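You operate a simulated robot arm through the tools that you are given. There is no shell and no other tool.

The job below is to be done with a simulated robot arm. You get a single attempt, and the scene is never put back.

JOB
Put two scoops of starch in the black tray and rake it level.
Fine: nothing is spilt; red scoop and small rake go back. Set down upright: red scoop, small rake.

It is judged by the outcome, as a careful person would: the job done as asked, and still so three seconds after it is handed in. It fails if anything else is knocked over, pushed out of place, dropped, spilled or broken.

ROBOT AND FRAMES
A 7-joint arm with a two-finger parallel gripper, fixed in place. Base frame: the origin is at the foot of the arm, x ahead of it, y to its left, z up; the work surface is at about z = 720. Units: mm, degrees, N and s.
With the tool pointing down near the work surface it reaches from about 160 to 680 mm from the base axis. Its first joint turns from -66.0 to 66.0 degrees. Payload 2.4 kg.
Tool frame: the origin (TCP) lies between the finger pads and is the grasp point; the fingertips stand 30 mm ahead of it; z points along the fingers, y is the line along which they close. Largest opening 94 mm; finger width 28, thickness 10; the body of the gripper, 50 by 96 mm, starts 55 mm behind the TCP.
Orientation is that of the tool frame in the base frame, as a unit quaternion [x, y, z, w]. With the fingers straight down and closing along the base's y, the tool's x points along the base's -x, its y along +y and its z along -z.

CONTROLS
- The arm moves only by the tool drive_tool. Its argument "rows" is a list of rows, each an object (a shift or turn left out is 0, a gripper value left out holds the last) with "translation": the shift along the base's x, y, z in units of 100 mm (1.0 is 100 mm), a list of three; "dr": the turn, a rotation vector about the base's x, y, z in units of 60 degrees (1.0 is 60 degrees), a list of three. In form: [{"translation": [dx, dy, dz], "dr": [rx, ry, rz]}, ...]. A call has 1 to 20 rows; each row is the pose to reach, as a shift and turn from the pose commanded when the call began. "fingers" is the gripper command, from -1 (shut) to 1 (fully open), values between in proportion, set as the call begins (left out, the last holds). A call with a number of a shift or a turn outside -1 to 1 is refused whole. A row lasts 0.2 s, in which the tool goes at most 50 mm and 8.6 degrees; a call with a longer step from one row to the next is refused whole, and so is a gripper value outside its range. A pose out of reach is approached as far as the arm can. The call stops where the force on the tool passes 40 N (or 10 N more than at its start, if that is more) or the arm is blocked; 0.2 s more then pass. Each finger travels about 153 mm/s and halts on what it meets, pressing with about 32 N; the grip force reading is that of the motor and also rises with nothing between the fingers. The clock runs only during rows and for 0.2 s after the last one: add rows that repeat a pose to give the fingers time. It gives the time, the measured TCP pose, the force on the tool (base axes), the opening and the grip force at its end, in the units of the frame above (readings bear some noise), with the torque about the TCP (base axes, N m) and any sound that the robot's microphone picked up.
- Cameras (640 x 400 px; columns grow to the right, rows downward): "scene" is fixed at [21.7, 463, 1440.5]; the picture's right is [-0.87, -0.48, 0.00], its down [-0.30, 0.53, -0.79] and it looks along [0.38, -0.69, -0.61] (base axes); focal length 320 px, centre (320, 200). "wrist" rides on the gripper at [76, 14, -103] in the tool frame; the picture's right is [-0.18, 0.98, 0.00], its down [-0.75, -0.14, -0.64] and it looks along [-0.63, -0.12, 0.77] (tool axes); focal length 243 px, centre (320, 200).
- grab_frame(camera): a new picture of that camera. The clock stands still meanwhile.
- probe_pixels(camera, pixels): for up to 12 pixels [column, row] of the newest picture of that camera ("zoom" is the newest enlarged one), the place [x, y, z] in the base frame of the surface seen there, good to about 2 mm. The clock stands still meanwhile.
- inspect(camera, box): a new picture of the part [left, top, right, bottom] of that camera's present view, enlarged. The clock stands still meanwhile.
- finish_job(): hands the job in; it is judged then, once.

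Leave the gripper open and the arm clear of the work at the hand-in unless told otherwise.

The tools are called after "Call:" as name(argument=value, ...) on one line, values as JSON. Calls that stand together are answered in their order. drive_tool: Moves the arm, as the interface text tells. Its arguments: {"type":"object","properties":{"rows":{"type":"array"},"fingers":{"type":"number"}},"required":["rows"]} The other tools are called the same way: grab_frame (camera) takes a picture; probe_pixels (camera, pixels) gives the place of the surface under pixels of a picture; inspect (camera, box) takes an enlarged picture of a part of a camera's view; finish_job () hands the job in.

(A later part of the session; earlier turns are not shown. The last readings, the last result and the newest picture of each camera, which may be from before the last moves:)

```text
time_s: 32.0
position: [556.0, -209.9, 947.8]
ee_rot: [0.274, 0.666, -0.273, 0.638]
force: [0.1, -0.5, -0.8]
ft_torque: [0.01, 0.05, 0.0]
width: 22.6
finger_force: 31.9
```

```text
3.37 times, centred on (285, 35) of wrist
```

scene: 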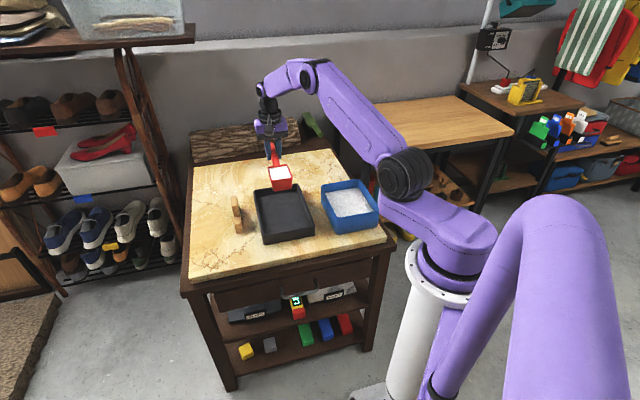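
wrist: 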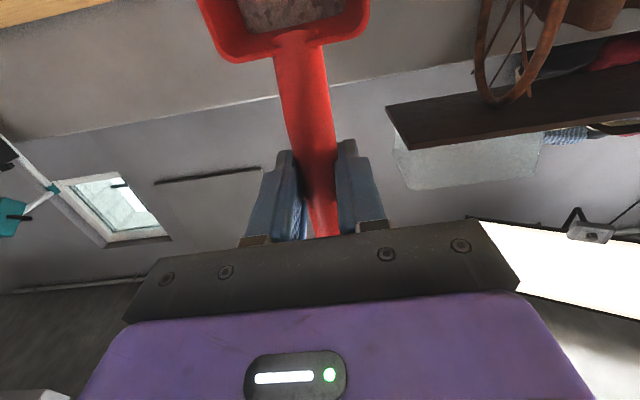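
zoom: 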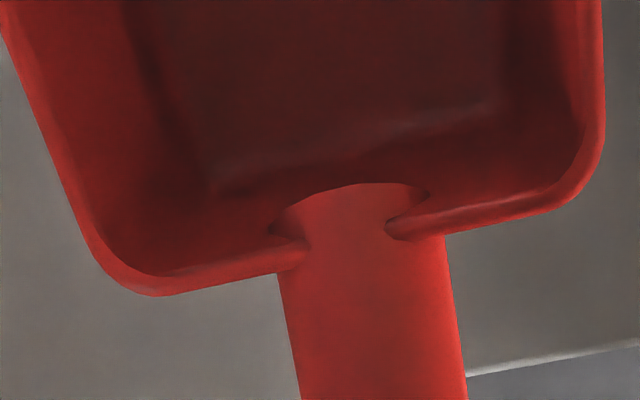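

The bowl floor looks red and empty now. I'll bring the scoop back to level above the tray, so any leftover stays in it, and then look at both the bowl and the tray.

Call:
drive_tool(rows=[{"translation": [0.086, -0.086, 0.001], "dr": [0.0943, 0.0943, 0]}, {"translation": [0.172, -0.172, -0.027], "dr": [0.1886, 0.1886, 0]}, {"translation": [0.252, -0.252, -0.08], "dr": [0.2828, 0.2828, 0]}, {"translation": [0.327, -0.327, -0.162], "dr": [0.3771, 0.3771, 0]}, {"translation": [0.392, -0.392, -0.268], "dr": [0.4714, 0.4714, 0]}, {"translation": [0.445, -0.445, -0.396], "dr": [0.5657, 0.5657, 0]}, {"translation": [0.485, -0.485, -0.5], "dr": [0.66, 0.66, 0]}, {"translation": [0.523, -0.523, -0.5], "dr": [0.7543, 0.7543, 0]}, {"translation": [0.544, -0.544, -0.48], "dr": [0.8486, 0.8486, 0]}, {"translation": [0.561, -0.561, -0.45], "dr": [0.943, 0.943, 0]}])

Call:
drive_tool(rows=[{"translation": [0, 0, 0.1], "dr": [0.047, 0.047, 0]}, {"translation": [0, 0, 0.3], "dr": [0.094, 0.094, 0]}, {"translation": [0, 0, 0.5], "dr": [0.094, 0.094, 0]}])

Call:
inspect(camera="scene", box=[236, 130, 396, 250])

Call:
inspect(camera="scene", box=[250, 150, 320, 194])

```text
time_s: 34.2
position: [612.1, -265.1, 901.0]
ee_rot: [0.382, 0.922, -0.027, 0.063]
force: [0.1, -0.2, -0.3]
ft_torque: [0.0, -0.02, 0.01]
width: 22.7
finger_force: 31.9
```

```text
time_s: 35.0
position: [612.0, -266.1, 953.1]
ee_rot: [0.382, 0.924, 0.0, 0.0]
force: [0.3, -0.5, -0.5]
ft_torque: [-0.04, -0.06, 0.01]
width: 22.8
finger_force: 32.0
```

```text
3.33 times, centred on (316, 190) of scene
```

zoom: 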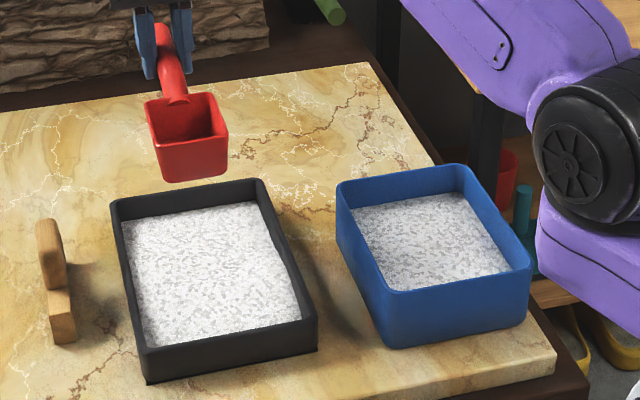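

```text
9.09 times, centred on (285, 172) of scene
```

zoom: 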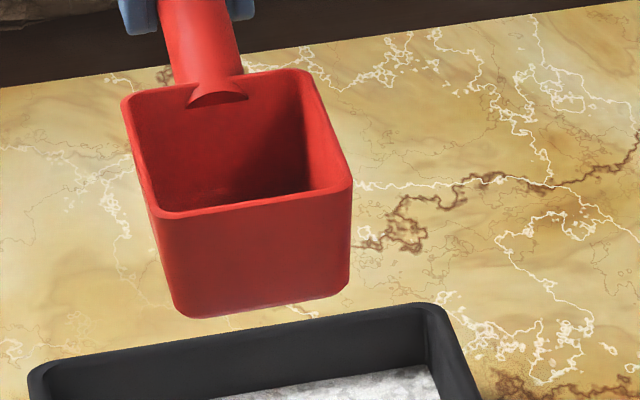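

The scoop is empty and the tray holds the first scoop. The measured position, (612, −266, 953), shows the command frame shifted about 13 mm in x after the out-of-reach rows, so I'll work from measured values. I'll probe the starch surface in the tray and bin.

Call:
inspect(camera="scene", box=[236, 160, 396, 260])

```text
4.00 times, centred on (316, 210) of scene
```

zoom: 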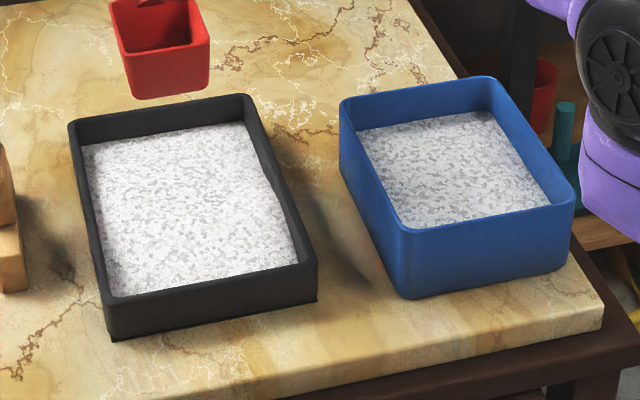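

Call:
probe_pixels(camera="zoom", pixels=[[100, 160], [160, 140], [230, 130], [180, 180], [120, 220], [200, 220], [260, 190], [280, 240], [210, 270], [130, 280], [160, 250], [240, 255]])

Call:
probe_pixels(camera="zoom", pixels=[[380, 140], [430, 125], [480, 120], [420, 160], [460, 170], [400, 190], [500, 180], [430, 210], [480, 210], [530, 200], [410, 215], [450, 145]])

```text
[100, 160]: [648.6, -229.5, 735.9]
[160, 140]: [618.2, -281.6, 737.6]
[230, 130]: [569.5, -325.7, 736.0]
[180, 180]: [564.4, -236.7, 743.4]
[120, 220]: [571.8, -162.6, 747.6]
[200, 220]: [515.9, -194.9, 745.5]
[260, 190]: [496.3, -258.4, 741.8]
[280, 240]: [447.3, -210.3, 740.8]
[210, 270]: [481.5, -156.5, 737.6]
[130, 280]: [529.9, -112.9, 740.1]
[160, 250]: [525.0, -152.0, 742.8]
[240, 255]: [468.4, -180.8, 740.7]
```

```text
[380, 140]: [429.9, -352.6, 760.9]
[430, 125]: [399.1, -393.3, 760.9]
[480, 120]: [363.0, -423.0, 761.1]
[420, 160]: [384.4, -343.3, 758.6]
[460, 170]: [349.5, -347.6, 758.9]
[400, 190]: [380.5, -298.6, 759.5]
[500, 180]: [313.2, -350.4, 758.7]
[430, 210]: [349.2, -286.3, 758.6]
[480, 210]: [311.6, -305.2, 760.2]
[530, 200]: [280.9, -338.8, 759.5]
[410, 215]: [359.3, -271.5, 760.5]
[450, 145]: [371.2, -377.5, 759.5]
```

The tray has a gentle mound from 736 to 748 mm. The bin surface dropped evenly to about 759.5, so that was a good full scoop. I'll return to the bin for the second scoop in three hops, staying high.

Call:
drive_tool(rows=[{"translation": [-0.12, -0.045, 0.03]}, {"translation": [-0.33, -0.124, 0.07]}, {"translation": [-0.56, -0.21, 0.11]}, {"translation": [-0.8, -0.3, 0.11]}])

Call:
drive_tool(rows=[{"translation": [-0.22, -0.08, 0.03]}, {"translation": [-0.44, -0.16, 0.07]}, {"translation": [-0.63, -0.23, 0.11]}, {"translation": [-0.8, -0.3, 0.11]}])

Call:
drive_tool(rows=[{"translation": [-0.22, -0.08, 0.03]}, {"translation": [-0.44, -0.16, 0.07]}, {"translation": [-0.65, -0.24, 0.11]}, {"translation": [-0.785, -0.287, 0.11]}, {"translation": [-0.785, -0.287, 0.11]}])

```text
time_s: 36.0
position: [530.9, -297.2, 963.0]
ee_rot: [0.382, 0.924, 0.0, 0.0]
force: [-0.1, 0.1, -0.3]
ft_torque: [-0.1, -0.04, 0.01]
width: 22.6
finger_force: 32.4
```

```text
time_s: 37.0
position: [451.2, -324.9, 974.6]
ee_rot: [0.382, 0.924, 0.0, 0.0]
force: [-0.3, -0.4, 0.0]
ft_torque: [-0.02, -0.07, 0.03]
width: 22.8
finger_force: 31.6
```

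```text
time_s: 38.2
position: [372.3, -353.9, 986.5]
ee_rot: [0.383, 0.924, 0.0, 0.0]
force: [0.2, 0.8, -0.7]
ft_torque: [-0.06, -0.02, -0.01]
width: 22.7
finger_force: 32.3
```

I'm over the bin at the start pose. Pitching to 77° nose-down, then lowering to just above the starch.

Call:
drive_tool(rows=[{"dr": [-0.0907, -0.0907, 0]}, {"dr": [-0.1815, -0.1815, 0]}, {"dr": [-0.2722, -0.2722, 0]}, {"dr": [-0.363, -0.363, 0]}, {"dr": [-0.4537, -0.4537, 0]}, {"dr": [-0.5445, -0.5445, 0]}, {"dr": [-0.6352, -0.6352, 0]}, {"dr": [-0.726, -0.726, 0]}, {"dr": [-0.8167, -0.8167, 0]}, {"dr": [-0.9075, -0.9075, 0]}, {"dr": [-0.9075, -0.9075, 0]}])

Call:
drive_tool(rows=[{"translation": [0, 0, -0.2]}, {"translation": [0, 0, -0.4]}, {"translation": [0, 0, -0.55]}, {"translation": [0, 0, -0.66]}, {"translation": [0, 0, -0.72]}, {"translation": [0, 0, -0.78]}, {"translation": [0, 0, -0.84]}, {"translation": [0, 0, -0.9]}, {"translation": [0, 0, -0.96]}, {"translation": [0, 0, -1.0]}])

Call:
inspect(camera="scene", box=[304, 134, 400, 244])

```text
time_s: 40.6
position: [374.0, -355.4, 985.8]
ee_rot: [0.299, 0.722, -0.239, 0.576]
force: [-0.5, 0.3, -1.2]
ft_torque: [0.03, 0.02, -0.03]
width: 22.8
finger_force: 32.2
```

```text
time_s: 42.8
position: [373.4, -354.5, 885.2]
ee_rot: [0.298, 0.723, -0.237, 0.576]
force: [-0.5, 0.2, -0.5]
ft_torque: [0.03, 0.0, 0.02]
width: 22.8
finger_force: 31.6
```

```text
3.64 times, centred on (352, 189) of scene
```

zoom: 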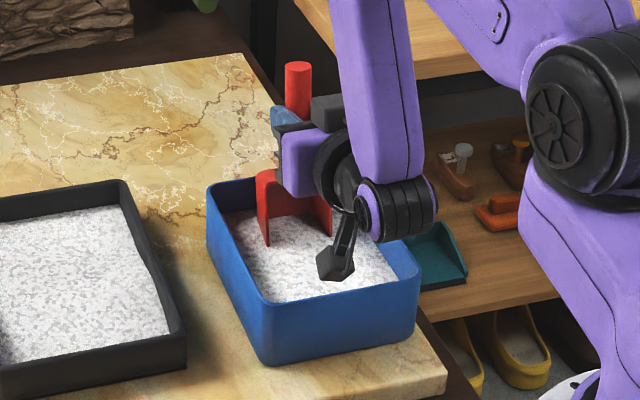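

The bowl is in place. Sweeping and curling again, a few millimetres deeper and with a longer stroke because the starch level is lower.

Call:
drive_tool(rows=[{"translation": [-0.106, 0.106, -0.04]}, {"translation": [-0.212, 0.212, -0.04]}, {"translation": [-0.318, 0.318, -0.04]}, {"translation": [-0.41, 0.41, -0.04]}, {"translation": [-0.348, 0.348, -0.034], "dr": [0.0707, 0.0707, 0]}, {"translation": [-0.286, 0.286, -0.027], "dr": [0.1414, 0.1414, 0]}, {"translation": [-0.233, 0.233, -0.043], "dr": [0.2003, 0.2003, 0]}, {"translation": [-0.179, 0.179, -0.059], "dr": [0.2593, 0.2593, 0]}, {"translation": [-0.126, 0.126, -0.094], "dr": [0.3182, 0.3182, 0]}, {"translation": [-0.073, 0.073, -0.129], "dr": [0.3771, 0.3771, 0]}, {"translation": [-0.026, 0.026, -0.185], "dr": [0.436, 0.436, 0]}, {"translation": [0.021, -0.021, -0.242], "dr": [0.495, 0.495, 0]}])

Call:
inspect(camera="scene", box=[304, 134, 400, 244])

```text
time_s: 45.4
position: [375.9, -356.6, 861.3]
ee_rot: [0.364, 0.881, -0.114, 0.278]
force: [-1.1, 0.6, -2.0]
ft_torque: [-0.04, -0.07, 0.0]
width: 22.8
finger_force: 32.1
```

```text
3.64 times, centred on (352, 189) of scene
```

zoom: 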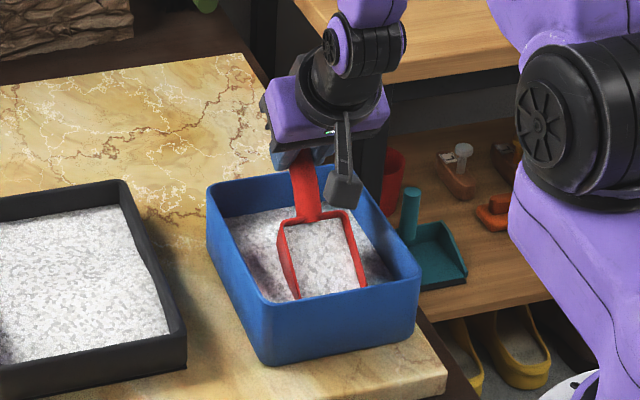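

The bowl is full again. Levelling while lifting inside the bin outline.

Call:
drive_tool(rows=[{"translation": [0.046, -0.046, -0.067], "dr": [0.0589, 0.0589, 0]}, {"translation": [0.092, -0.092, -0.134], "dr": [0.1179, 0.1179, 0]}, {"translation": [0.156, -0.156, -0.155], "dr": [0.1945, 0.1945, 0]}, {"translation": [0.225, -0.225, -0.16], "dr": [0.271, 0.271, 0]}, {"translation": [0.247, -0.247, -0.1], "dr": [0.342, 0.342, 0]}, {"translation": [0.271, -0.271, -0.018], "dr": [0.4125, 0.4125, 0]}, {"translation": [0.271, -0.271, -0.018], "dr": [0.4125, 0.4125, 0]}])

Call:
inspect(camera="scene", box=[324, 164, 384, 224])

```text
time_s: 47.0
position: [402.9, -383.0, 859.0]
ee_rot: [0.382, 0.924, 0.0, 0.0]
force: [-1.1, -0.7, -0.8]
ft_torque: [-0.1, -0.11, 0.01]
width: 22.9
finger_force: 32.0
```

```text
6.67 times, centred on (354, 194) of scene
```

zoom: 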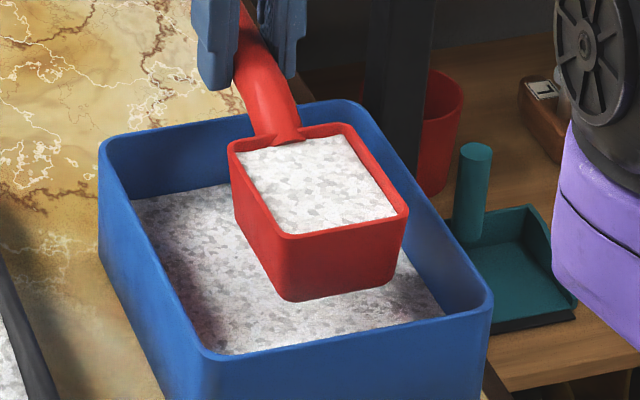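

The second scoop is full and level. Carrying it to the tray as before, aiming slightly nearer the bin side (b ≈ 215) because the first mound sits a bit to the other side.

Call:
drive_tool(rows=[{"translation": [0, 0, 0.08]}, {"translation": [0, 0, 0.22]}, {"translation": [0, 0, 0.4]}, {"translation": [0, 0, 0.56]}, {"translation": [0.04, 0.022, 0.66]}, {"translation": [0.14, 0.077, 0.7]}, {"translation": [0.28, 0.154, 0.7]}, {"translation": [0.43, 0.237, 0.7]}, {"translation": [0.58, 0.32, 0.7]}, {"translation": [0.72, 0.396, 0.7]}, {"translation": [0.83, 0.457, 0.7]}, {"translation": [0.9, 0.495, 0.7]}, {"translation": [0.92, 0.506, 0.7]}])

Call:
drive_tool(rows=[{"translation": [0.06, 0.033, 0]}, {"translation": [0.18, 0.099, 0]}, {"translation": [0.33, 0.18, 0]}, {"translation": [0.5, 0.275, 0]}, {"translation": [0.66, 0.363, 0]}, {"translation": [0.79, 0.434, 0]}, {"translation": [0.88, 0.484, 0]}, {"translation": [0.92, 0.506, 0]}])

Call:
drive_tool(rows=[{"translation": [0, 0, -0.1]}, {"translation": [0, 0, -0.28]}, {"translation": [0, 0, -0.48]}, {"translation": [0, 0, -0.66]}, {"translation": [0, 0, -0.78]}, {"translation": [0, 0, -0.848]}])

Call:
inspect(camera="scene", box=[236, 130, 396, 250])

```text
time_s: 49.8
position: [493.4, -333.1, 928.1]
ee_rot: [0.382, 0.924, 0.0, 0.0]
force: [0.2, 0.6, -2.2]
ft_torque: [-0.15, -0.09, -0.04]
width: 22.8
finger_force: 31.6
```

```text
time_s: 51.6
position: [585.7, -281.8, 930.5]
ee_rot: [0.382, 0.924, 0.0, 0.001]
force: [-0.1, -0.5, -1.8]
ft_torque: [-0.07, -0.1, 0.03]
width: 22.8
finger_force: 32.0
```

```text
time_s: 53.0
position: [585.9, -282.8, 844.3]
ee_rot: [0.382, 0.924, 0.0, 0.0]
force: [-0.1, -1.1, -2.2]
ft_torque: [-0.11, -0.12, 0.0]
width: 23.1
finger_force: 32.0
```

```text
3.33 times, centred on (316, 190) of scene
```

zoom: 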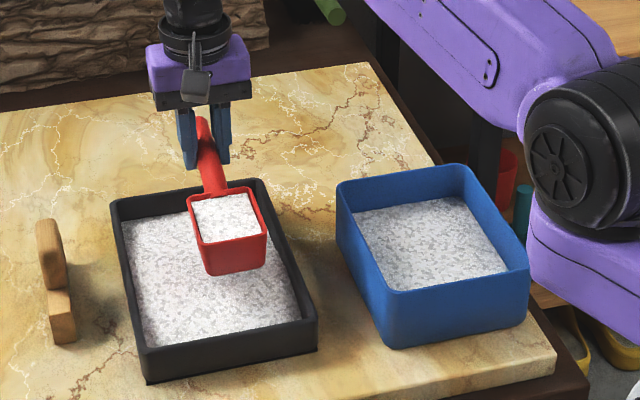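

The bowl is inside the tray outline. Tipping slowly to 40° as before.

Call:
drive_tool(rows=[{"translation": [-0.006, 0.006, 0.064], "dr": [-0.0471, -0.0471, 0]}, {"translation": [-0.011, 0.011, 0.128], "dr": [-0.0943, -0.0943, 0]}, {"translation": [-0.02, 0.02, 0.19], "dr": [-0.1414, -0.1414, 0]}, {"translation": [-0.028, 0.028, 0.251], "dr": [-0.1886, -0.1886, 0]}, {"translation": [-0.039, 0.039, 0.307], "dr": [-0.2357, -0.2357, 0]}, {"translation": [-0.05, 0.05, 0.362], "dr": [-0.2828, -0.2828, 0]}, {"translation": [-0.069, 0.069, 0.42], "dr": [-0.33, -0.33, 0]}, {"translation": [-0.088, 0.088, 0.479], "dr": [-0.3771, -0.3771, 0]}, {"translation": [-0.107, 0.107, 0.539], "dr": [-0.4243, -0.4243, 0]}, {"translation": [-0.127, 0.127, 0.599], "dr": [-0.4714, -0.4714, 0]}])

Call:
inspect(camera="scene", box=[236, 130, 396, 250])

```text
time_s: 55.2
position: [574.1, -270.7, 904.5]
ee_rot: [0.359, 0.868, -0.131, 0.317]
force: [-0.8, 0.8, -1.7]
ft_torque: [0.0, -0.09, 0.01]
width: 22.7
finger_force: 31.6
```

```text
3.33 times, centred on (316, 190) of scene
```

zoom: 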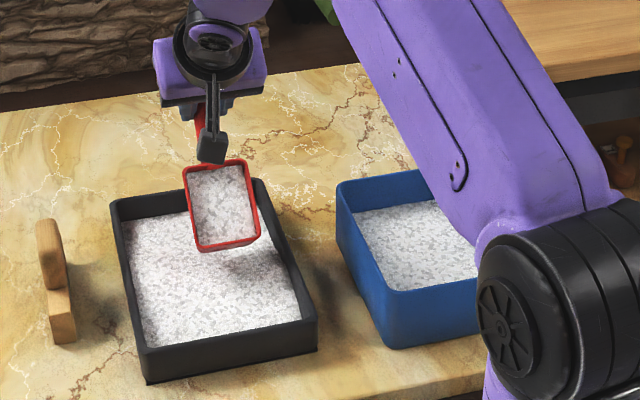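

About half has flowed out and it's all in the tray. I'll continue to 88°, letting the lip drift farther out to feed the low far end.

Call:
drive_tool(rows=[{"translation": [-0.011, 0.011, 0.064], "dr": [-0.0471, -0.0471, 0]}, {"translation": [-0.021, 0.021, 0.128], "dr": [-0.0943, -0.0943, 0]}, {"translation": [-0.039, 0.039, 0.181], "dr": [-0.1414, -0.1414, 0]}, {"translation": [-0.057, 0.057, 0.234], "dr": [-0.1886, -0.1886, 0]}, {"translation": [-0.078, 0.078, 0.275], "dr": [-0.2357, -0.2357, 0]}, {"translation": [-0.099, 0.099, 0.316], "dr": [-0.2828, -0.2828, 0]}, {"translation": [-0.127, 0.127, 0.343], "dr": [-0.33, -0.33, 0]}, {"translation": [-0.156, 0.156, 0.369], "dr": [-0.3771, -0.3771, 0]}, {"translation": [-0.187, 0.187, 0.383], "dr": [-0.4243, -0.4243, 0]}, {"translation": [-0.219, 0.219, 0.397], "dr": [-0.4714, -0.4714, 0]}, {"translation": [-0.255, 0.255, 0.397], "dr": [-0.5186, -0.5186, 0]}, {"translation": [-0.29, 0.29, 0.396], "dr": [-0.5657, -0.5657, 0]}, {"translation": [-0.29, 0.29, 0.396], "dr": [-0.5657, -0.5657, 0]}, {"translation": [-0.29, 0.29, 0.396], "dr": [-0.5657, -0.5657, 0]}, {"translation": [-0.29, 0.29, 0.396], "dr": [-0.5657, -0.5657, 0]}, {"translation": [-0.29, 0.29, 0.396], "dr": [-0.5657, -0.5657, 0]}, {"translation": [-0.29, 0.29, 0.396], "dr": [-0.5657, -0.5657, 0]}, {"translation": [-0.29, 0.29, 0.396], "dr": [-0.5657, -0.5657, 0]}])

Call:
inspect(camera="scene", box=[236, 130, 396, 250])

Call:
inspect(camera="wrist", box=[190, 0, 380, 70])

```text
time_s: 59.0
position: [558.6, -238.1, 946.0]
ee_rot: [0.273, 0.667, -0.273, 0.637]
force: [-0.1, -0.1, 0.0]
ft_torque: [0.03, 0.0, 0.01]
width: 22.8
finger_force: 32.2
out of reach, approached as far as the arm can: row 3, 4, 11, 12, 13, 14, 15, 16, 17, 18
```

```text
3.33 times, centred on (316, 190) of scene
```

zoom: 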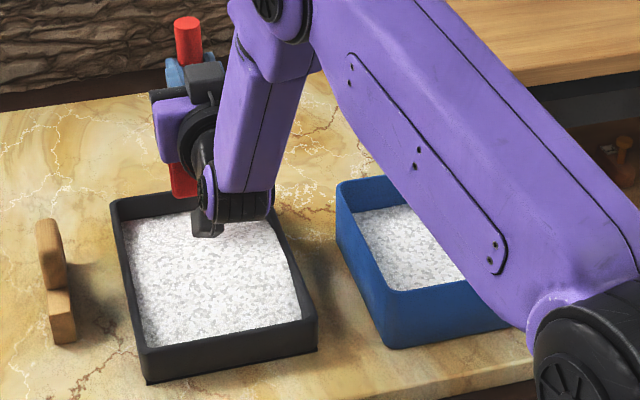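

```text
3.37 times, centred on (285, 35) of wrist
```

zoom: 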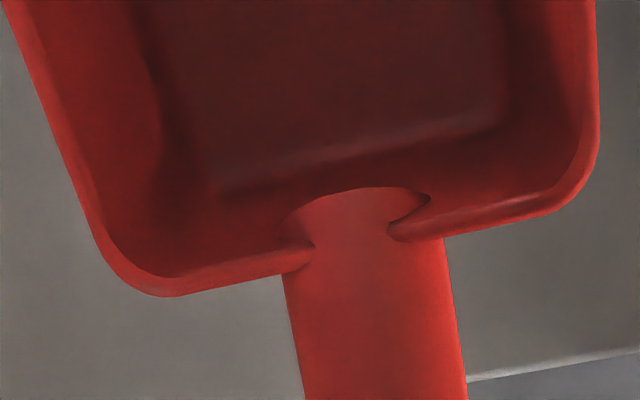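

The bowl is empty. Bringing the scoop back to level above the tray.

Call:
drive_tool(rows=[{"translation": [0.064, -0.064, 0.0], "dr": [0.0943, 0.0943, 0]}, {"translation": [0.12, -0.12, -0.027], "dr": [0.1886, 0.1886, 0]}, {"translation": [0.177, -0.177, -0.08], "dr": [0.2828, 0.2828, 0]}, {"translation": [0.226, -0.226, -0.16], "dr": [0.3771, 0.3771, 0]}, {"translation": [0.269, -0.269, -0.27], "dr": [0.4714, 0.4714, 0]}, {"translation": [0.304, -0.304, -0.39], "dr": [0.5657, 0.5657, 0]}, {"translation": [0.332, -0.332, -0.48], "dr": [0.66, 0.66, 0]}, {"translation": [0.346, -0.346, -0.48], "dr": [0.7543, 0.7543, 0]}, {"translation": [0.361, -0.361, -0.46], "dr": [0.8486, 0.8486, 0]}, {"translation": [0.368, -0.368, -0.42], "dr": [0.943, 0.943, 0]}])

Call:
drive_tool(rows=[{"translation": [0, 0, 0.1], "dr": [0.047, 0.047, 0]}, {"translation": [0, 0, 0.3], "dr": [0.094, 0.094, 0]}, {"translation": [0, 0, 0.5], "dr": [0.094, 0.094, 0]}])

Call:
inspect(camera="scene", box=[236, 140, 396, 260])

```text
time_s: 61.2
position: [595.7, -274.4, 906.4]
ee_rot: [0.381, 0.922, -0.027, 0.064]
force: [-0.5, -0.5, -0.9]
ft_torque: [-0.04, -0.06, 0.03]
width: 22.8
finger_force: 31.6
out of reach, approached as far as the arm can: row 8
```

```text
time_s: 62.0
position: [595.0, -274.1, 954.4]
ee_rot: [0.382, 0.924, 0.0, -0.001]
force: [-0.2, 0.3, -1.1]
ft_torque: [-0.05, -0.03, -0.01]
width: 23.0
finger_force: 32.4
```

```text
3.33 times, centred on (316, 200) of scene
```

zoom: 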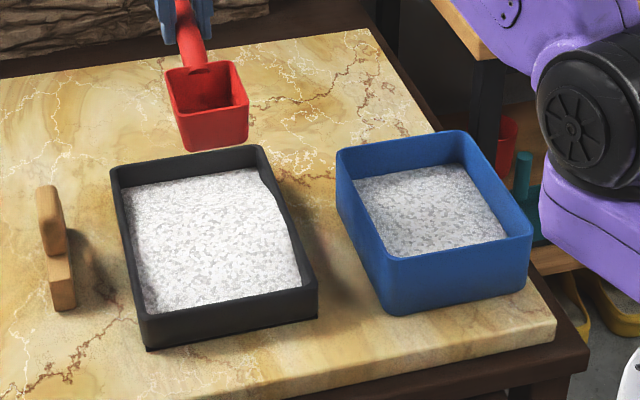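

Both scoops are in the tray, nothing was spilt and the scoop is empty. Now I'll return the scoop to its original place. First I'll turn it back by +89° and move above its old spot.

Call:
drive_tool(rows=[{"translation": [-0.05, -0.08, 0], "dr": [0, 0, 0.1233]}, {"translation": [-0.13, -0.18, 0], "dr": [0, 0, 0.2467]}, {"translation": [-0.21, -0.28, 0], "dr": [0, 0, 0.37]}, {"translation": [-0.29, -0.38, 0], "dr": [0, 0, 0.4933]}, {"translation": [-0.37, -0.48, 0], "dr": [0, 0, 0.6167]}, {"translation": [-0.43, -0.58, 0], "dr": [0, 0, 0.74]}])

Call:
drive_tool(rows=[{"translation": [-0.07, -0.1, 0], "dr": [0, 0, 0.1233]}, {"translation": [-0.15, -0.2, 0], "dr": [0, 0, 0.2467]}, {"translation": [-0.23, -0.3, 0], "dr": [0, 0, 0.37]}, {"translation": [-0.31, -0.4, 0], "dr": [0, 0, 0.4933]}, {"translation": [-0.39, -0.52, 0], "dr": [0, 0, 0.6167]}, {"translation": [-0.445, -0.597, 0], "dr": [0, 0, 0.743]}, {"translation": [-0.445, -0.597, 0], "dr": [0, 0, 0.743]}])

Call:
drive_tool(rows=[{"translation": [0, 0, -0.2]}, {"translation": [0, 0, -0.45]}, {"translation": [0, 0, -0.65]}, {"translation": [0, 0, -0.73]}, {"translation": [0, 0, -0.73]}])

Call:
grab_frame(camera="wrist")

Call:
inspect(camera="scene", box=[280, 130, 376, 210])

```text
time_s: 63.4
position: [551.8, -333.3, 954.6]
ee_rot: [0.003, 1.0, 0.0, 0.0]
force: [0.5, -0.8, -0.7]
ft_torque: [0.03, -0.08, 0.0]
width: 22.6
finger_force: 32.5
```

```text
time_s: 65.0
position: [508.2, -391.6, 954.1]
ee_rot: [-0.376, 0.927, -0.001, 0.001]
force: [-0.8, 0.6, -0.7]
ft_torque: [0.05, -0.07, -0.04]
width: 23.0
finger_force: 31.8
```

```text
time_s: 66.2
position: [507.1, -391.9, 881.6]
ee_rot: [-0.375, 0.927, 0.0, 0.0]
force: [0.2, -0.5, -0.1]
ft_torque: [0.03, 0.0, 0.02]
width: 22.9
finger_force: 31.8
```

```text
taken
```

wrist: 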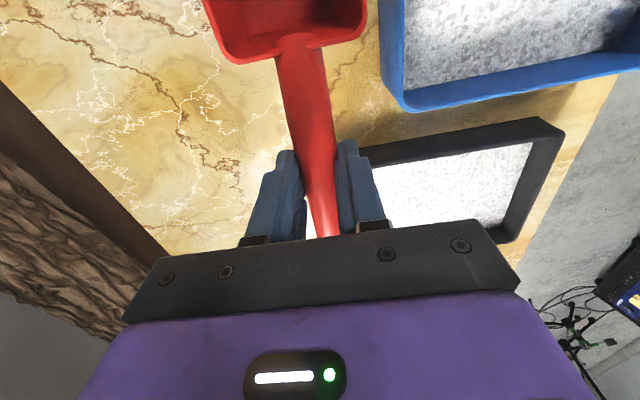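

```text
5.00 times, centred on (328, 170) of scene
```

zoom: 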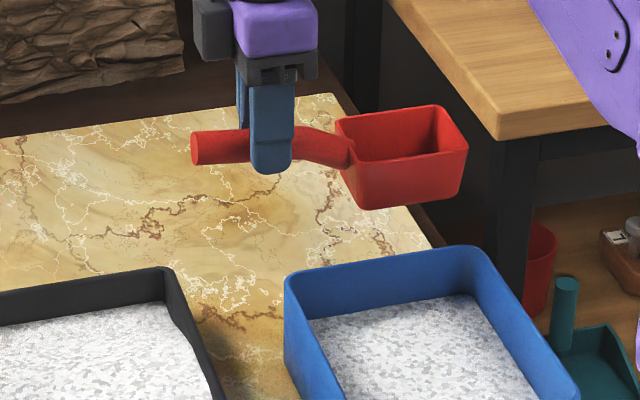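

The view matches the picture after pick-up closely. I'll check that the bowl is level by probing its rim before lowering.

Call:
probe_pixels(camera="zoom", pixels=[[338, 122], [438, 108], [466, 152], [362, 166], [368, 208], [455, 192], [194, 150], [400, 115], [415, 160]])

```text
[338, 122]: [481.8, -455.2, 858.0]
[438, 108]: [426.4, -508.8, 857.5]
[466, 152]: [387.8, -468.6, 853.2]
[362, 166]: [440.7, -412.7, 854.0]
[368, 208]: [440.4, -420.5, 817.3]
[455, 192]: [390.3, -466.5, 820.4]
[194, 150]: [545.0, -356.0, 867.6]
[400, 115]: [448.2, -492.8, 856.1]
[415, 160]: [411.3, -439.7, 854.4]
```

The scoop has slid about 9 mm down in the fingers, but it's level and within 2 mm of its original position in plan. It should touch down about 91 mm below here. I'll lower 80 mm, then check.

Call:
drive_tool(rows=[{"translation": [0, 0, -0.2]}, {"translation": [0, 0, -0.4]}, {"translation": [0, 0, -0.58]}, {"translation": [0, 0, -0.7]}, {"translation": [0, 0, -0.78]}, {"translation": [0, 0, -0.82]}])

Call:
inspect(camera="scene", box=[290, 155, 370, 205])

```text
time_s: 67.6
position: [508.0, -390.9, 800.1]
ee_rot: [-0.375, 0.927, 0.0, 0.0]
force: [0.4, 0.1, -1.3]
ft_torque: [0.02, -0.02, 0.01]
width: 22.7
finger_force: 32.5
```

```text
8.00 times, centred on (330, 180) of scene
```

zoom: 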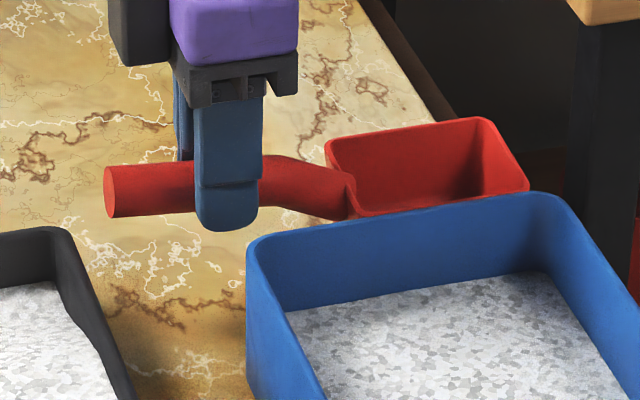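

Probing the bowl rim again to estimate the remaining gap to its resting height (rim 764 when seated).

Call:
probe_pixels(camera="zoom", pixels=[[328, 143], [485, 121], [527, 184], [360, 213], [400, 132], [450, 201], [108, 190], [230, 225], [140, 165]])

```text
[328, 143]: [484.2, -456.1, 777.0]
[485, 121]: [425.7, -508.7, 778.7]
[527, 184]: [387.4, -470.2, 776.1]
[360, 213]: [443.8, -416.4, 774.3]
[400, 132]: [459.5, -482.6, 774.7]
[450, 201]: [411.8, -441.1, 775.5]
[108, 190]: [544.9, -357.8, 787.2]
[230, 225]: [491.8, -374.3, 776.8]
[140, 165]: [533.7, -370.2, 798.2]
```

The gap is about 12 mm. Lowering gently by 10 mm, then in small steps while watching the force.

Call:
drive_tool(rows=[{"translation": [0, 0, -0.04]}, {"translation": [0, 0, -0.07]}, {"translation": [0, 0, -0.09]}, {"translation": [0, 0, -0.1]}])

Call:
drive_tool(rows=[{"translation": [0, 0, -0.01]}, {"translation": [0, 0, -0.015]}])

```text
time_s: 68.6
position: [509.4, -391.9, 790.6]
ee_rot: [-0.375, 0.927, 0.0, 0.0]
force: [0.0, -0.4, 1.9]
ft_torque: [0.02, 0.15, -0.05]
width: 22.9
finger_force: 32.0
```

```text
time_s: 69.2
position: [508.9, -392.1, 788.8]
ee_rot: [-0.375, 0.927, -0.002, 0.001]
force: [1.4, -1.3, 7.4]
ft_torque: [-0.21, 0.44, 0.1]
width: 23.1
finger_force: 31.8
```

It has touched down (7 N upward), so the bowl is on the table. Opening the fingers to about 50 mm only, because of the bin corner alongside.

Call:
drive_tool(rows=[{"translation": [0, 0, 0.0]}, {"translation": [0, 0, 0.0]}, {"translation": [0, 0, 0.0]}], fingers=0.06)

Call:
inspect(camera="scene", box=[290, 155, 370, 205])

Call:
grab_frame(camera="wrist")

```text
time_s: 70.0
position: [508.2, -391.8, 787.3]
ee_rot: [-0.375, 0.927, 0.0, 0.001]
force: [0.3, 0.2, -0.3]
ft_torque: [0.02, 0.02, 0.01]
width: 49.5
finger_force: 0.1
```

```text
8.00 times, centred on (330, 180) of scene
```

zoom: 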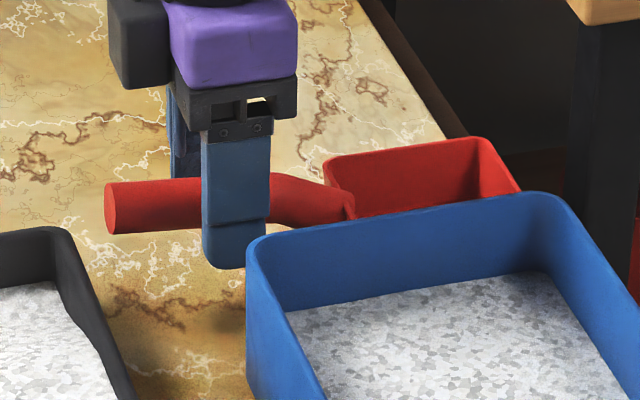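

```text
taken
```

wrist: 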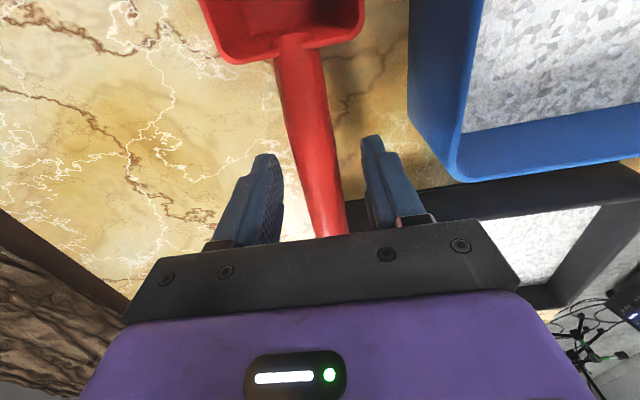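

The scoop is released and standing on its base. Retreating straight up, then checking its position.

Call:
drive_tool(rows=[{"translation": [0, 0, 0.1]}, {"translation": [0, 0, 0.3]}, {"translation": [0, 0, 0.6]}, {"translation": [0, 0, 0.85]}, {"translation": [0, 0, 1.0]}])

Call:
drive_tool(rows=[{"translation": [0, 0.15, 0.2]}, {"translation": [0.0, 0.4, 0.5]}, {"translation": [0.0, 0.7, 0.8]}, {"translation": [0.0, 0.95, 0.8]}])

Call:
grab_frame(camera="scene")

Call:
inspect(camera="scene", box=[296, 160, 384, 215])

```text
time_s: 71.2
position: [507.4, -391.6, 888.2]
ee_rot: [-0.375, 0.927, 0.0, 0.0]
force: [-0.3, 0.3, 0.2]
ft_torque: [0.02, -0.03, 0.02]
width: 49.8
finger_force: 0.0
```

```text
time_s: 72.2
position: [507.5, -295.8, 967.4]
ee_rot: [-0.375, 0.927, 0.0, 0.0]
force: [0.4, -0.2, 0.2]
ft_torque: [-0.02, 0.0, -0.03]
width: 49.7
finger_force: 0.1
```

```text
taken
```

scene: 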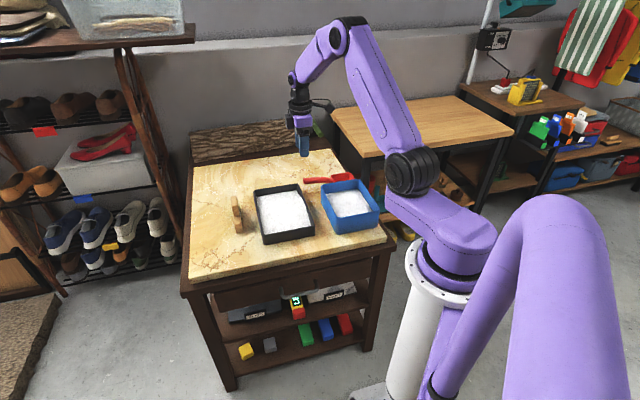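

```text
7.27 times, centred on (340, 188) of scene
```

zoom: 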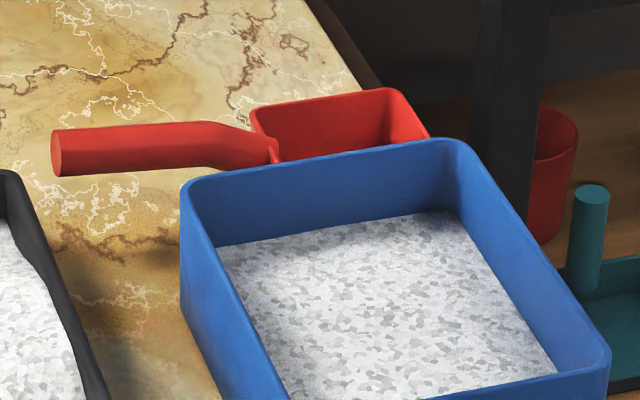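

The scoop is back in its original place and upright. Next I'll map the starch in the tray.

Call:
inspect(camera="scene", box=[244, 176, 324, 248])

```text
5.56 times, centred on (284, 212) of scene
```

zoom: 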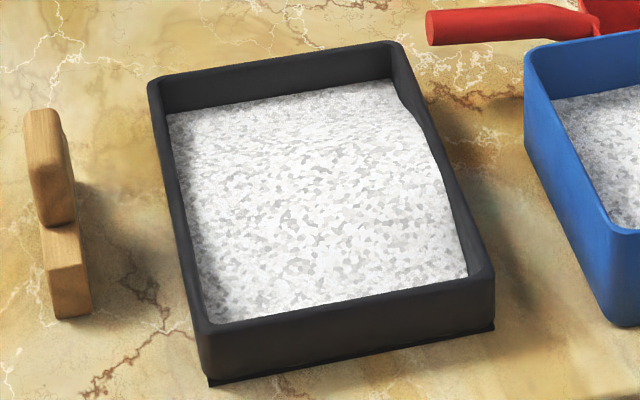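

Call:
probe_pixels(camera="zoom", pixels=[[180, 125], [280, 105], [385, 90], [195, 180], [300, 160], [400, 130], [210, 240], [320, 220], [430, 190], [225, 305], [340, 285], [450, 265]])

Call:
probe_pixels(camera="zoom", pixels=[[410, 120], [420, 150], [430, 160], [440, 180], [455, 220], [395, 105], [350, 130], [350, 190], [260, 190], [260, 250], [380, 240], [240, 150]])

```text
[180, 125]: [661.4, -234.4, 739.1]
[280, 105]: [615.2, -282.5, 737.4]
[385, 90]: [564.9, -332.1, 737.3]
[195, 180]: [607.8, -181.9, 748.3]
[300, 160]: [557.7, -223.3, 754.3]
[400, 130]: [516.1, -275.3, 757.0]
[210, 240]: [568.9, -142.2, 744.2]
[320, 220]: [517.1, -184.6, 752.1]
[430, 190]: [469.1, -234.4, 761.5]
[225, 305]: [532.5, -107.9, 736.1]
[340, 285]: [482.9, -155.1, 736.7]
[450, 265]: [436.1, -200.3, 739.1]
```

```text
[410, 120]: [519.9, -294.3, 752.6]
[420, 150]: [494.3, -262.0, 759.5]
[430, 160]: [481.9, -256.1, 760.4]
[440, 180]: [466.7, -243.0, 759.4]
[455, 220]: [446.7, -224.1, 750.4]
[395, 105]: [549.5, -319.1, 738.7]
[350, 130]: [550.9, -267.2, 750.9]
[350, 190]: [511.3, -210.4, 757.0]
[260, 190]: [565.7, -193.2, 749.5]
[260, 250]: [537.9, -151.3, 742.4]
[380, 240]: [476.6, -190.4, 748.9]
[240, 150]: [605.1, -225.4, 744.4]
```

The mound is highest along the bin-side wall, at about 761, just under the 763 rim. The far and near ends are at about 737. The average works out to a level surface at about z 746. I'll fetch the rake now, turning the gripper by −90° and moving above it in stages.

Call:
drive_tool(rows=[{"translation": [0.05, 0.1, 0], "dr": [0, 0, -0.125]}, {"translation": [0.12, 0.22, 0], "dr": [0, 0, -0.25]}, {"translation": [0.2, 0.35, 0], "dr": [0, 0, -0.375]}, {"translation": [0.28, 0.48, 0], "dr": [0, 0, -0.5]}, {"translation": [0.36, 0.6, 0], "dr": [0, 0, -0.625]}, {"translation": [0.42, 0.7, 0], "dr": [0, 0, -0.75]}], fingers=0.06)

Call:
drive_tool(rows=[{"translation": [0.08, 0.1, -0.05], "dr": [0, 0, -0.125]}, {"translation": [0.17, 0.22, -0.15], "dr": [0, 0, -0.25]}, {"translation": [0.26, 0.35, -0.25], "dr": [0, 0, -0.375]}, {"translation": [0.34, 0.48, -0.35], "dr": [0, 0, -0.5]}, {"translation": [0.42, 0.6, -0.45], "dr": [0, 0, -0.625]}, {"translation": [0.5, 0.7, -0.5], "dr": [0, 0, -0.75]}])

Call:
grab_frame(camera="wrist")

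Call:
grab_frame(camera="scene")

```text
time_s: 73.6
position: [549.9, -226.1, 966.4]
ee_rot: [0.01, 1.0, 0.0, 0.0]
force: [1.0, 0.4, 1.1]
ft_torque: [0.04, -0.04, 0.01]
width: 49.7
finger_force: 0.0
```

```text
time_s: 75.0
position: [600.8, -156.4, 918.0]
ee_rot: [0.391, 0.92, 0.0, 0.0]
force: [-0.2, -0.4, -0.1]
ft_torque: [0.02, -0.03, -0.01]
width: 50.0
finger_force: 0.0
```

```text
taken
```

wrist: 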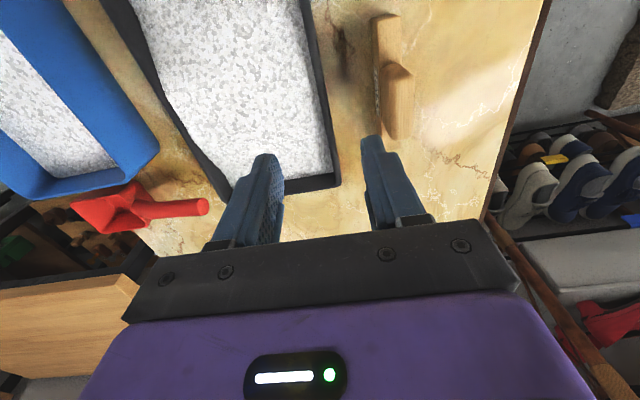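

```text
taken
```

scene: 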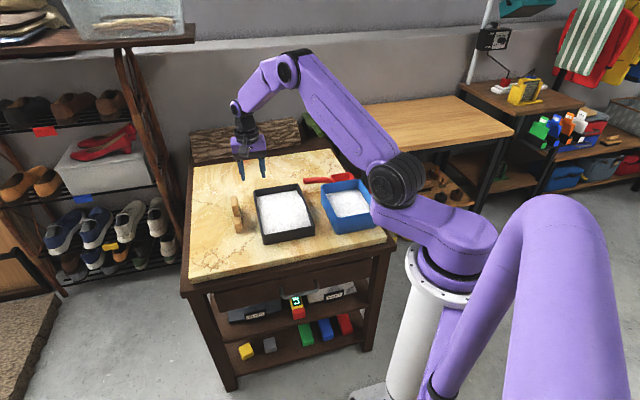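

The wrist camera now sees the rake at pixels (370–415, 15–140). I'll zoom in on it.

Call:
inspect(camera="wrist", box=[340, 0, 440, 145])

```text
2.76 times, centred on (390, 72) of wrist
```

zoom: 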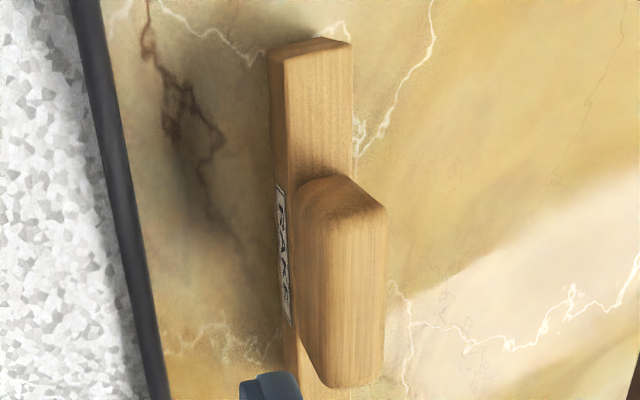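

Call:
probe_pixels(camera="zoom", pixels=[[272, 55], [350, 45], [288, 150], [350, 150], [320, 100], [302, 215], [384, 212], [310, 300], [382, 300], [328, 380], [378, 375], [345, 290]])

Call:
probe_pixels(camera="zoom", pixels=[[275, 120], [292, 330], [300, 345], [305, 390], [330, 185], [350, 205], [345, 240], [350, 340], [355, 378], [270, 60], [280, 250], [342, 195]])

```text
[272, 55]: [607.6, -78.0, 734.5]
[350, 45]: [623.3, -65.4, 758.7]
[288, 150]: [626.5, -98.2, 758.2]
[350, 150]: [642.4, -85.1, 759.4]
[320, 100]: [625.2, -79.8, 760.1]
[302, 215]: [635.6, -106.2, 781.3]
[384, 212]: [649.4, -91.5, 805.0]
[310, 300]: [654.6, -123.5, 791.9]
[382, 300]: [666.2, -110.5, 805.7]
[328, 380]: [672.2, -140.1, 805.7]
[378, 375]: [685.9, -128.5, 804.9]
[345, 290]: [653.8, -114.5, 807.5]
```

```text
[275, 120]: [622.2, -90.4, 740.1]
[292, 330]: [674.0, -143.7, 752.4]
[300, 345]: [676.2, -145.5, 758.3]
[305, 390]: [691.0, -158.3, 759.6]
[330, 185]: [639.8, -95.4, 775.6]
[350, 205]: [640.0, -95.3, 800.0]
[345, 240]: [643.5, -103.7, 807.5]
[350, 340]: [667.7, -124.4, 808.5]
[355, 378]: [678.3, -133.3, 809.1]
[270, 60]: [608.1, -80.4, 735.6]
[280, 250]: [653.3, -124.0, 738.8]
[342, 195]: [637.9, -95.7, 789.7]
```

The rake's bar is centred at about (660, −116), 20 mm thick, lying along −45°, with its handle top at z 808. I'll move above the handle with the fingers aligned and check that the pose is reachable.

Call:
drive_tool(rows=[{"translation": [0.15, 0.1, -0.08], "dr": [0, 0, 0.0167]}, {"translation": [0.3, 0.22, -0.18], "dr": [0, 0, 0.0167]}, {"translation": [0.45, 0.33, -0.3], "dr": [0, 0, 0.0167]}, {"translation": [0.575, 0.42, -0.48], "dr": [0, 0, 0.0167]}, {"translation": [0.575, 0.42, -0.48], "dr": [0, 0, 0.0167]}])

Call:
grab_frame(camera="wrist")

Call:
inspect(camera="scene", box=[204, 150, 284, 250])

```text
time_s: 76.2
position: [658.7, -113.4, 870.0]
ee_rot: [0.383, 0.924, 0.0, 0.0]
force: [-1.0, 0.4, -0.6]
ft_torque: [-0.01, 0.03, -0.05]
width: 49.6
finger_force: 0.0
```

```text
taken
```

wrist: 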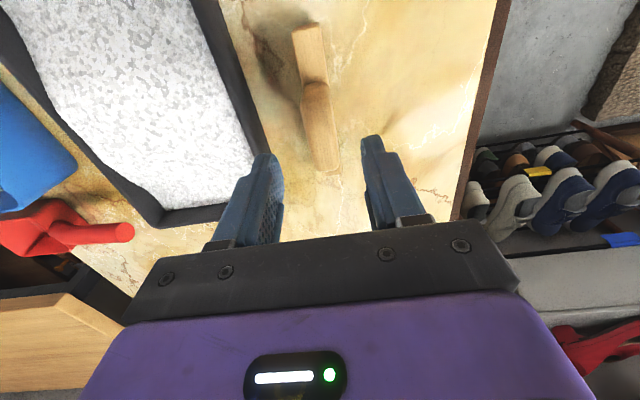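

```text
4.00 times, centred on (244, 200) of scene
```

zoom: 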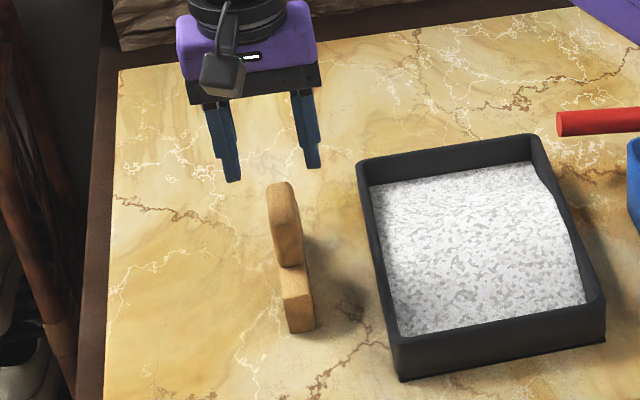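

Aligned above the rake. Descending to z of about 786, so the fingers straddle the handle block.

Call:
drive_tool(rows=[{"translation": [0, 0, -0.2]}, {"translation": [0, 0, -0.4]}, {"translation": [0, 0, -0.58]}, {"translation": [0, 0, -0.72]}, {"translation": [0, 0, -0.81]}, {"translation": [0, 0, -0.84]}])

Call:
grab_frame(camera="wrist")

```text
time_s: 77.6
position: [656.8, -114.2, 785.5]
ee_rot: [0.383, 0.924, 0.0, 0.001]
force: [-1.2, 0.2, 0.0]
ft_torque: [-0.03, 0.01, -0.02]
width: 49.8
finger_force: 0.0
```

```text
taken
```

wrist: 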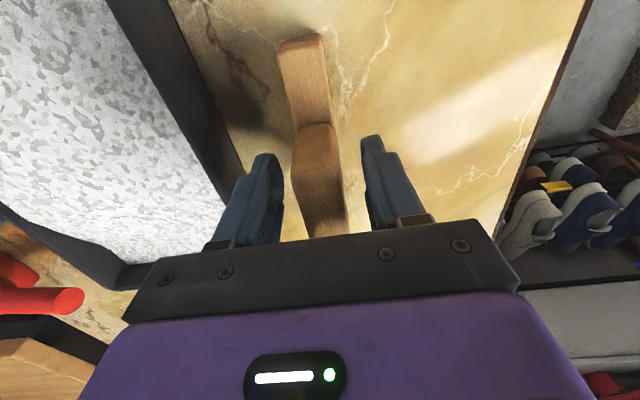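

The handle block is between the fingers. Closing.

Call:
drive_tool(rows=[{"translation": [0, 0, 0]}, {"translation": [0, 0, 0]}, {"translation": [0, 0, 0]}], fingers=-1)

Call:
drive_tool(rows=[{"translation": [0, 0, 0.1]}, {"translation": [0, 0, 0.3]}, {"translation": [0, 0, 0.55]}, {"translation": [0, 0, 0.75]}, {"translation": [0, 0, 0.8]}])

Call:
inspect(camera="scene", box=[204, 140, 284, 240])

```text
time_s: 78.4
position: [656.9, -115.3, 786.2]
ee_rot: [0.382, 0.924, 0.0, 0.0]
force: [0.1, 0.5, -0.5]
ft_torque: [-0.03, -0.02, -0.01]
width: 25.7
finger_force: 32.0
```

```text
time_s: 79.6
position: [656.4, -114.5, 865.9]
ee_rot: [0.383, 0.924, -0.001, 0.0]
force: [-0.4, -0.1, -1.3]
ft_torque: [0.01, 0.02, 0.02]
width: 25.8
finger_force: 32.1
```

```text
4.00 times, centred on (244, 190) of scene
```

zoom: 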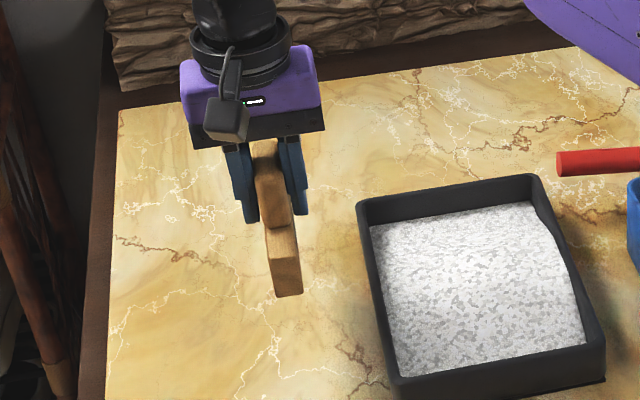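

The rake is firmly held, with the bar bottom 66 mm below the TCP. I'll turn it +90° so the bar spans the tray's width (128 mm of about 150) and move above the near end of the tray, staying well above all rims.

Call:
drive_tool(rows=[{"translation": [-0.1, -0.02, 0.1], "dr": [0, 0, 0.0]}, {"translation": [-0.25, -0.04, 0.15], "dr": [0, 0, 0.125]}, {"translation": [-0.4, -0.06, 0.15], "dr": [0, 0, 0.25]}, {"translation": [-0.55, -0.08, 0.15], "dr": [0, 0, 0.375]}, {"translation": [-0.7, -0.1, 0.15], "dr": [0, 0, 0.5]}, {"translation": [-0.85, -0.12, 0.15], "dr": [0, 0, 0.625]}, {"translation": [-0.94, -0.13, 0.15], "dr": [0, 0, 0.75]}])

Call:
drive_tool(rows=[{"translation": [-0.15, -0.02, 0.0], "dr": [0, 0, 0.125]}, {"translation": [-0.3, -0.04, 0.0], "dr": [0, 0, 0.25]}, {"translation": [-0.45, -0.06, 0.0], "dr": [0, 0, 0.375]}, {"translation": [-0.6, -0.09, 0.0], "dr": [0, 0, 0.5]}, {"translation": [-0.76, -0.12, 0.0], "dr": [0, 0, 0.625]}, {"translation": [-0.9, -0.138, 0.0], "dr": [0, 0, 0.75]}, {"translation": [-0.94, -0.138, 0.0], "dr": [0, 0, 0.75]}])

Call:
grab_frame(camera="scene")

Call:
inspect(camera="scene", box=[236, 140, 336, 250])

```text
time_s: 81.2
position: [564.7, -128.0, 881.1]
ee_rot: [-0.002, 1.0, 0.0, 0.0]
force: [0.2, 0.0, -1.6]
ft_torque: [0.0, 0.02, 0.03]
width: 25.9
finger_force: 31.8
```

```text
time_s: 82.8
position: [469.9, -141.0, 882.0]
ee_rot: [-0.384, 0.923, 0.0, 0.0]
force: [-0.2, -0.5, -1.3]
ft_torque: [0.05, 0.0, 0.01]
width: 25.6
finger_force: 32.2
```

```text
taken
```

scene: 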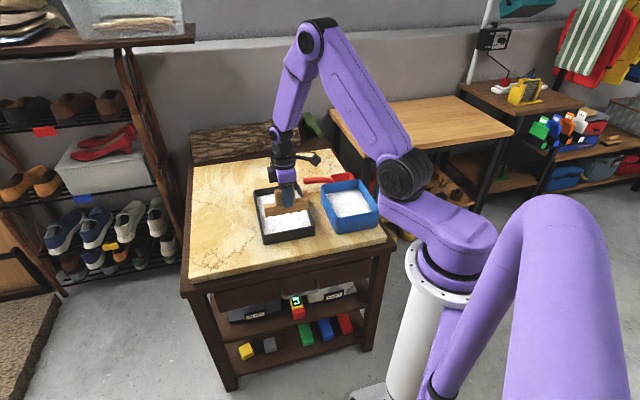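

```text
3.64 times, centred on (286, 195) of scene
```

zoom: 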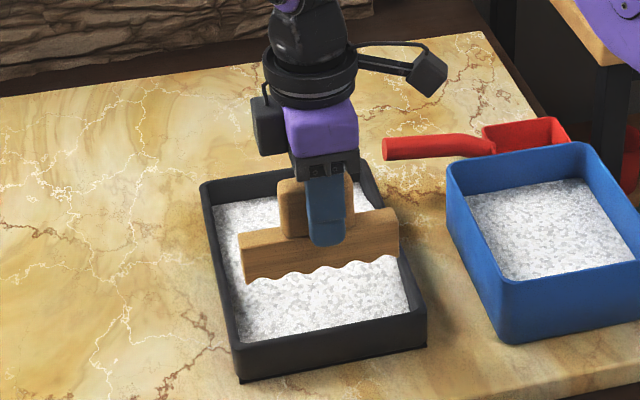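

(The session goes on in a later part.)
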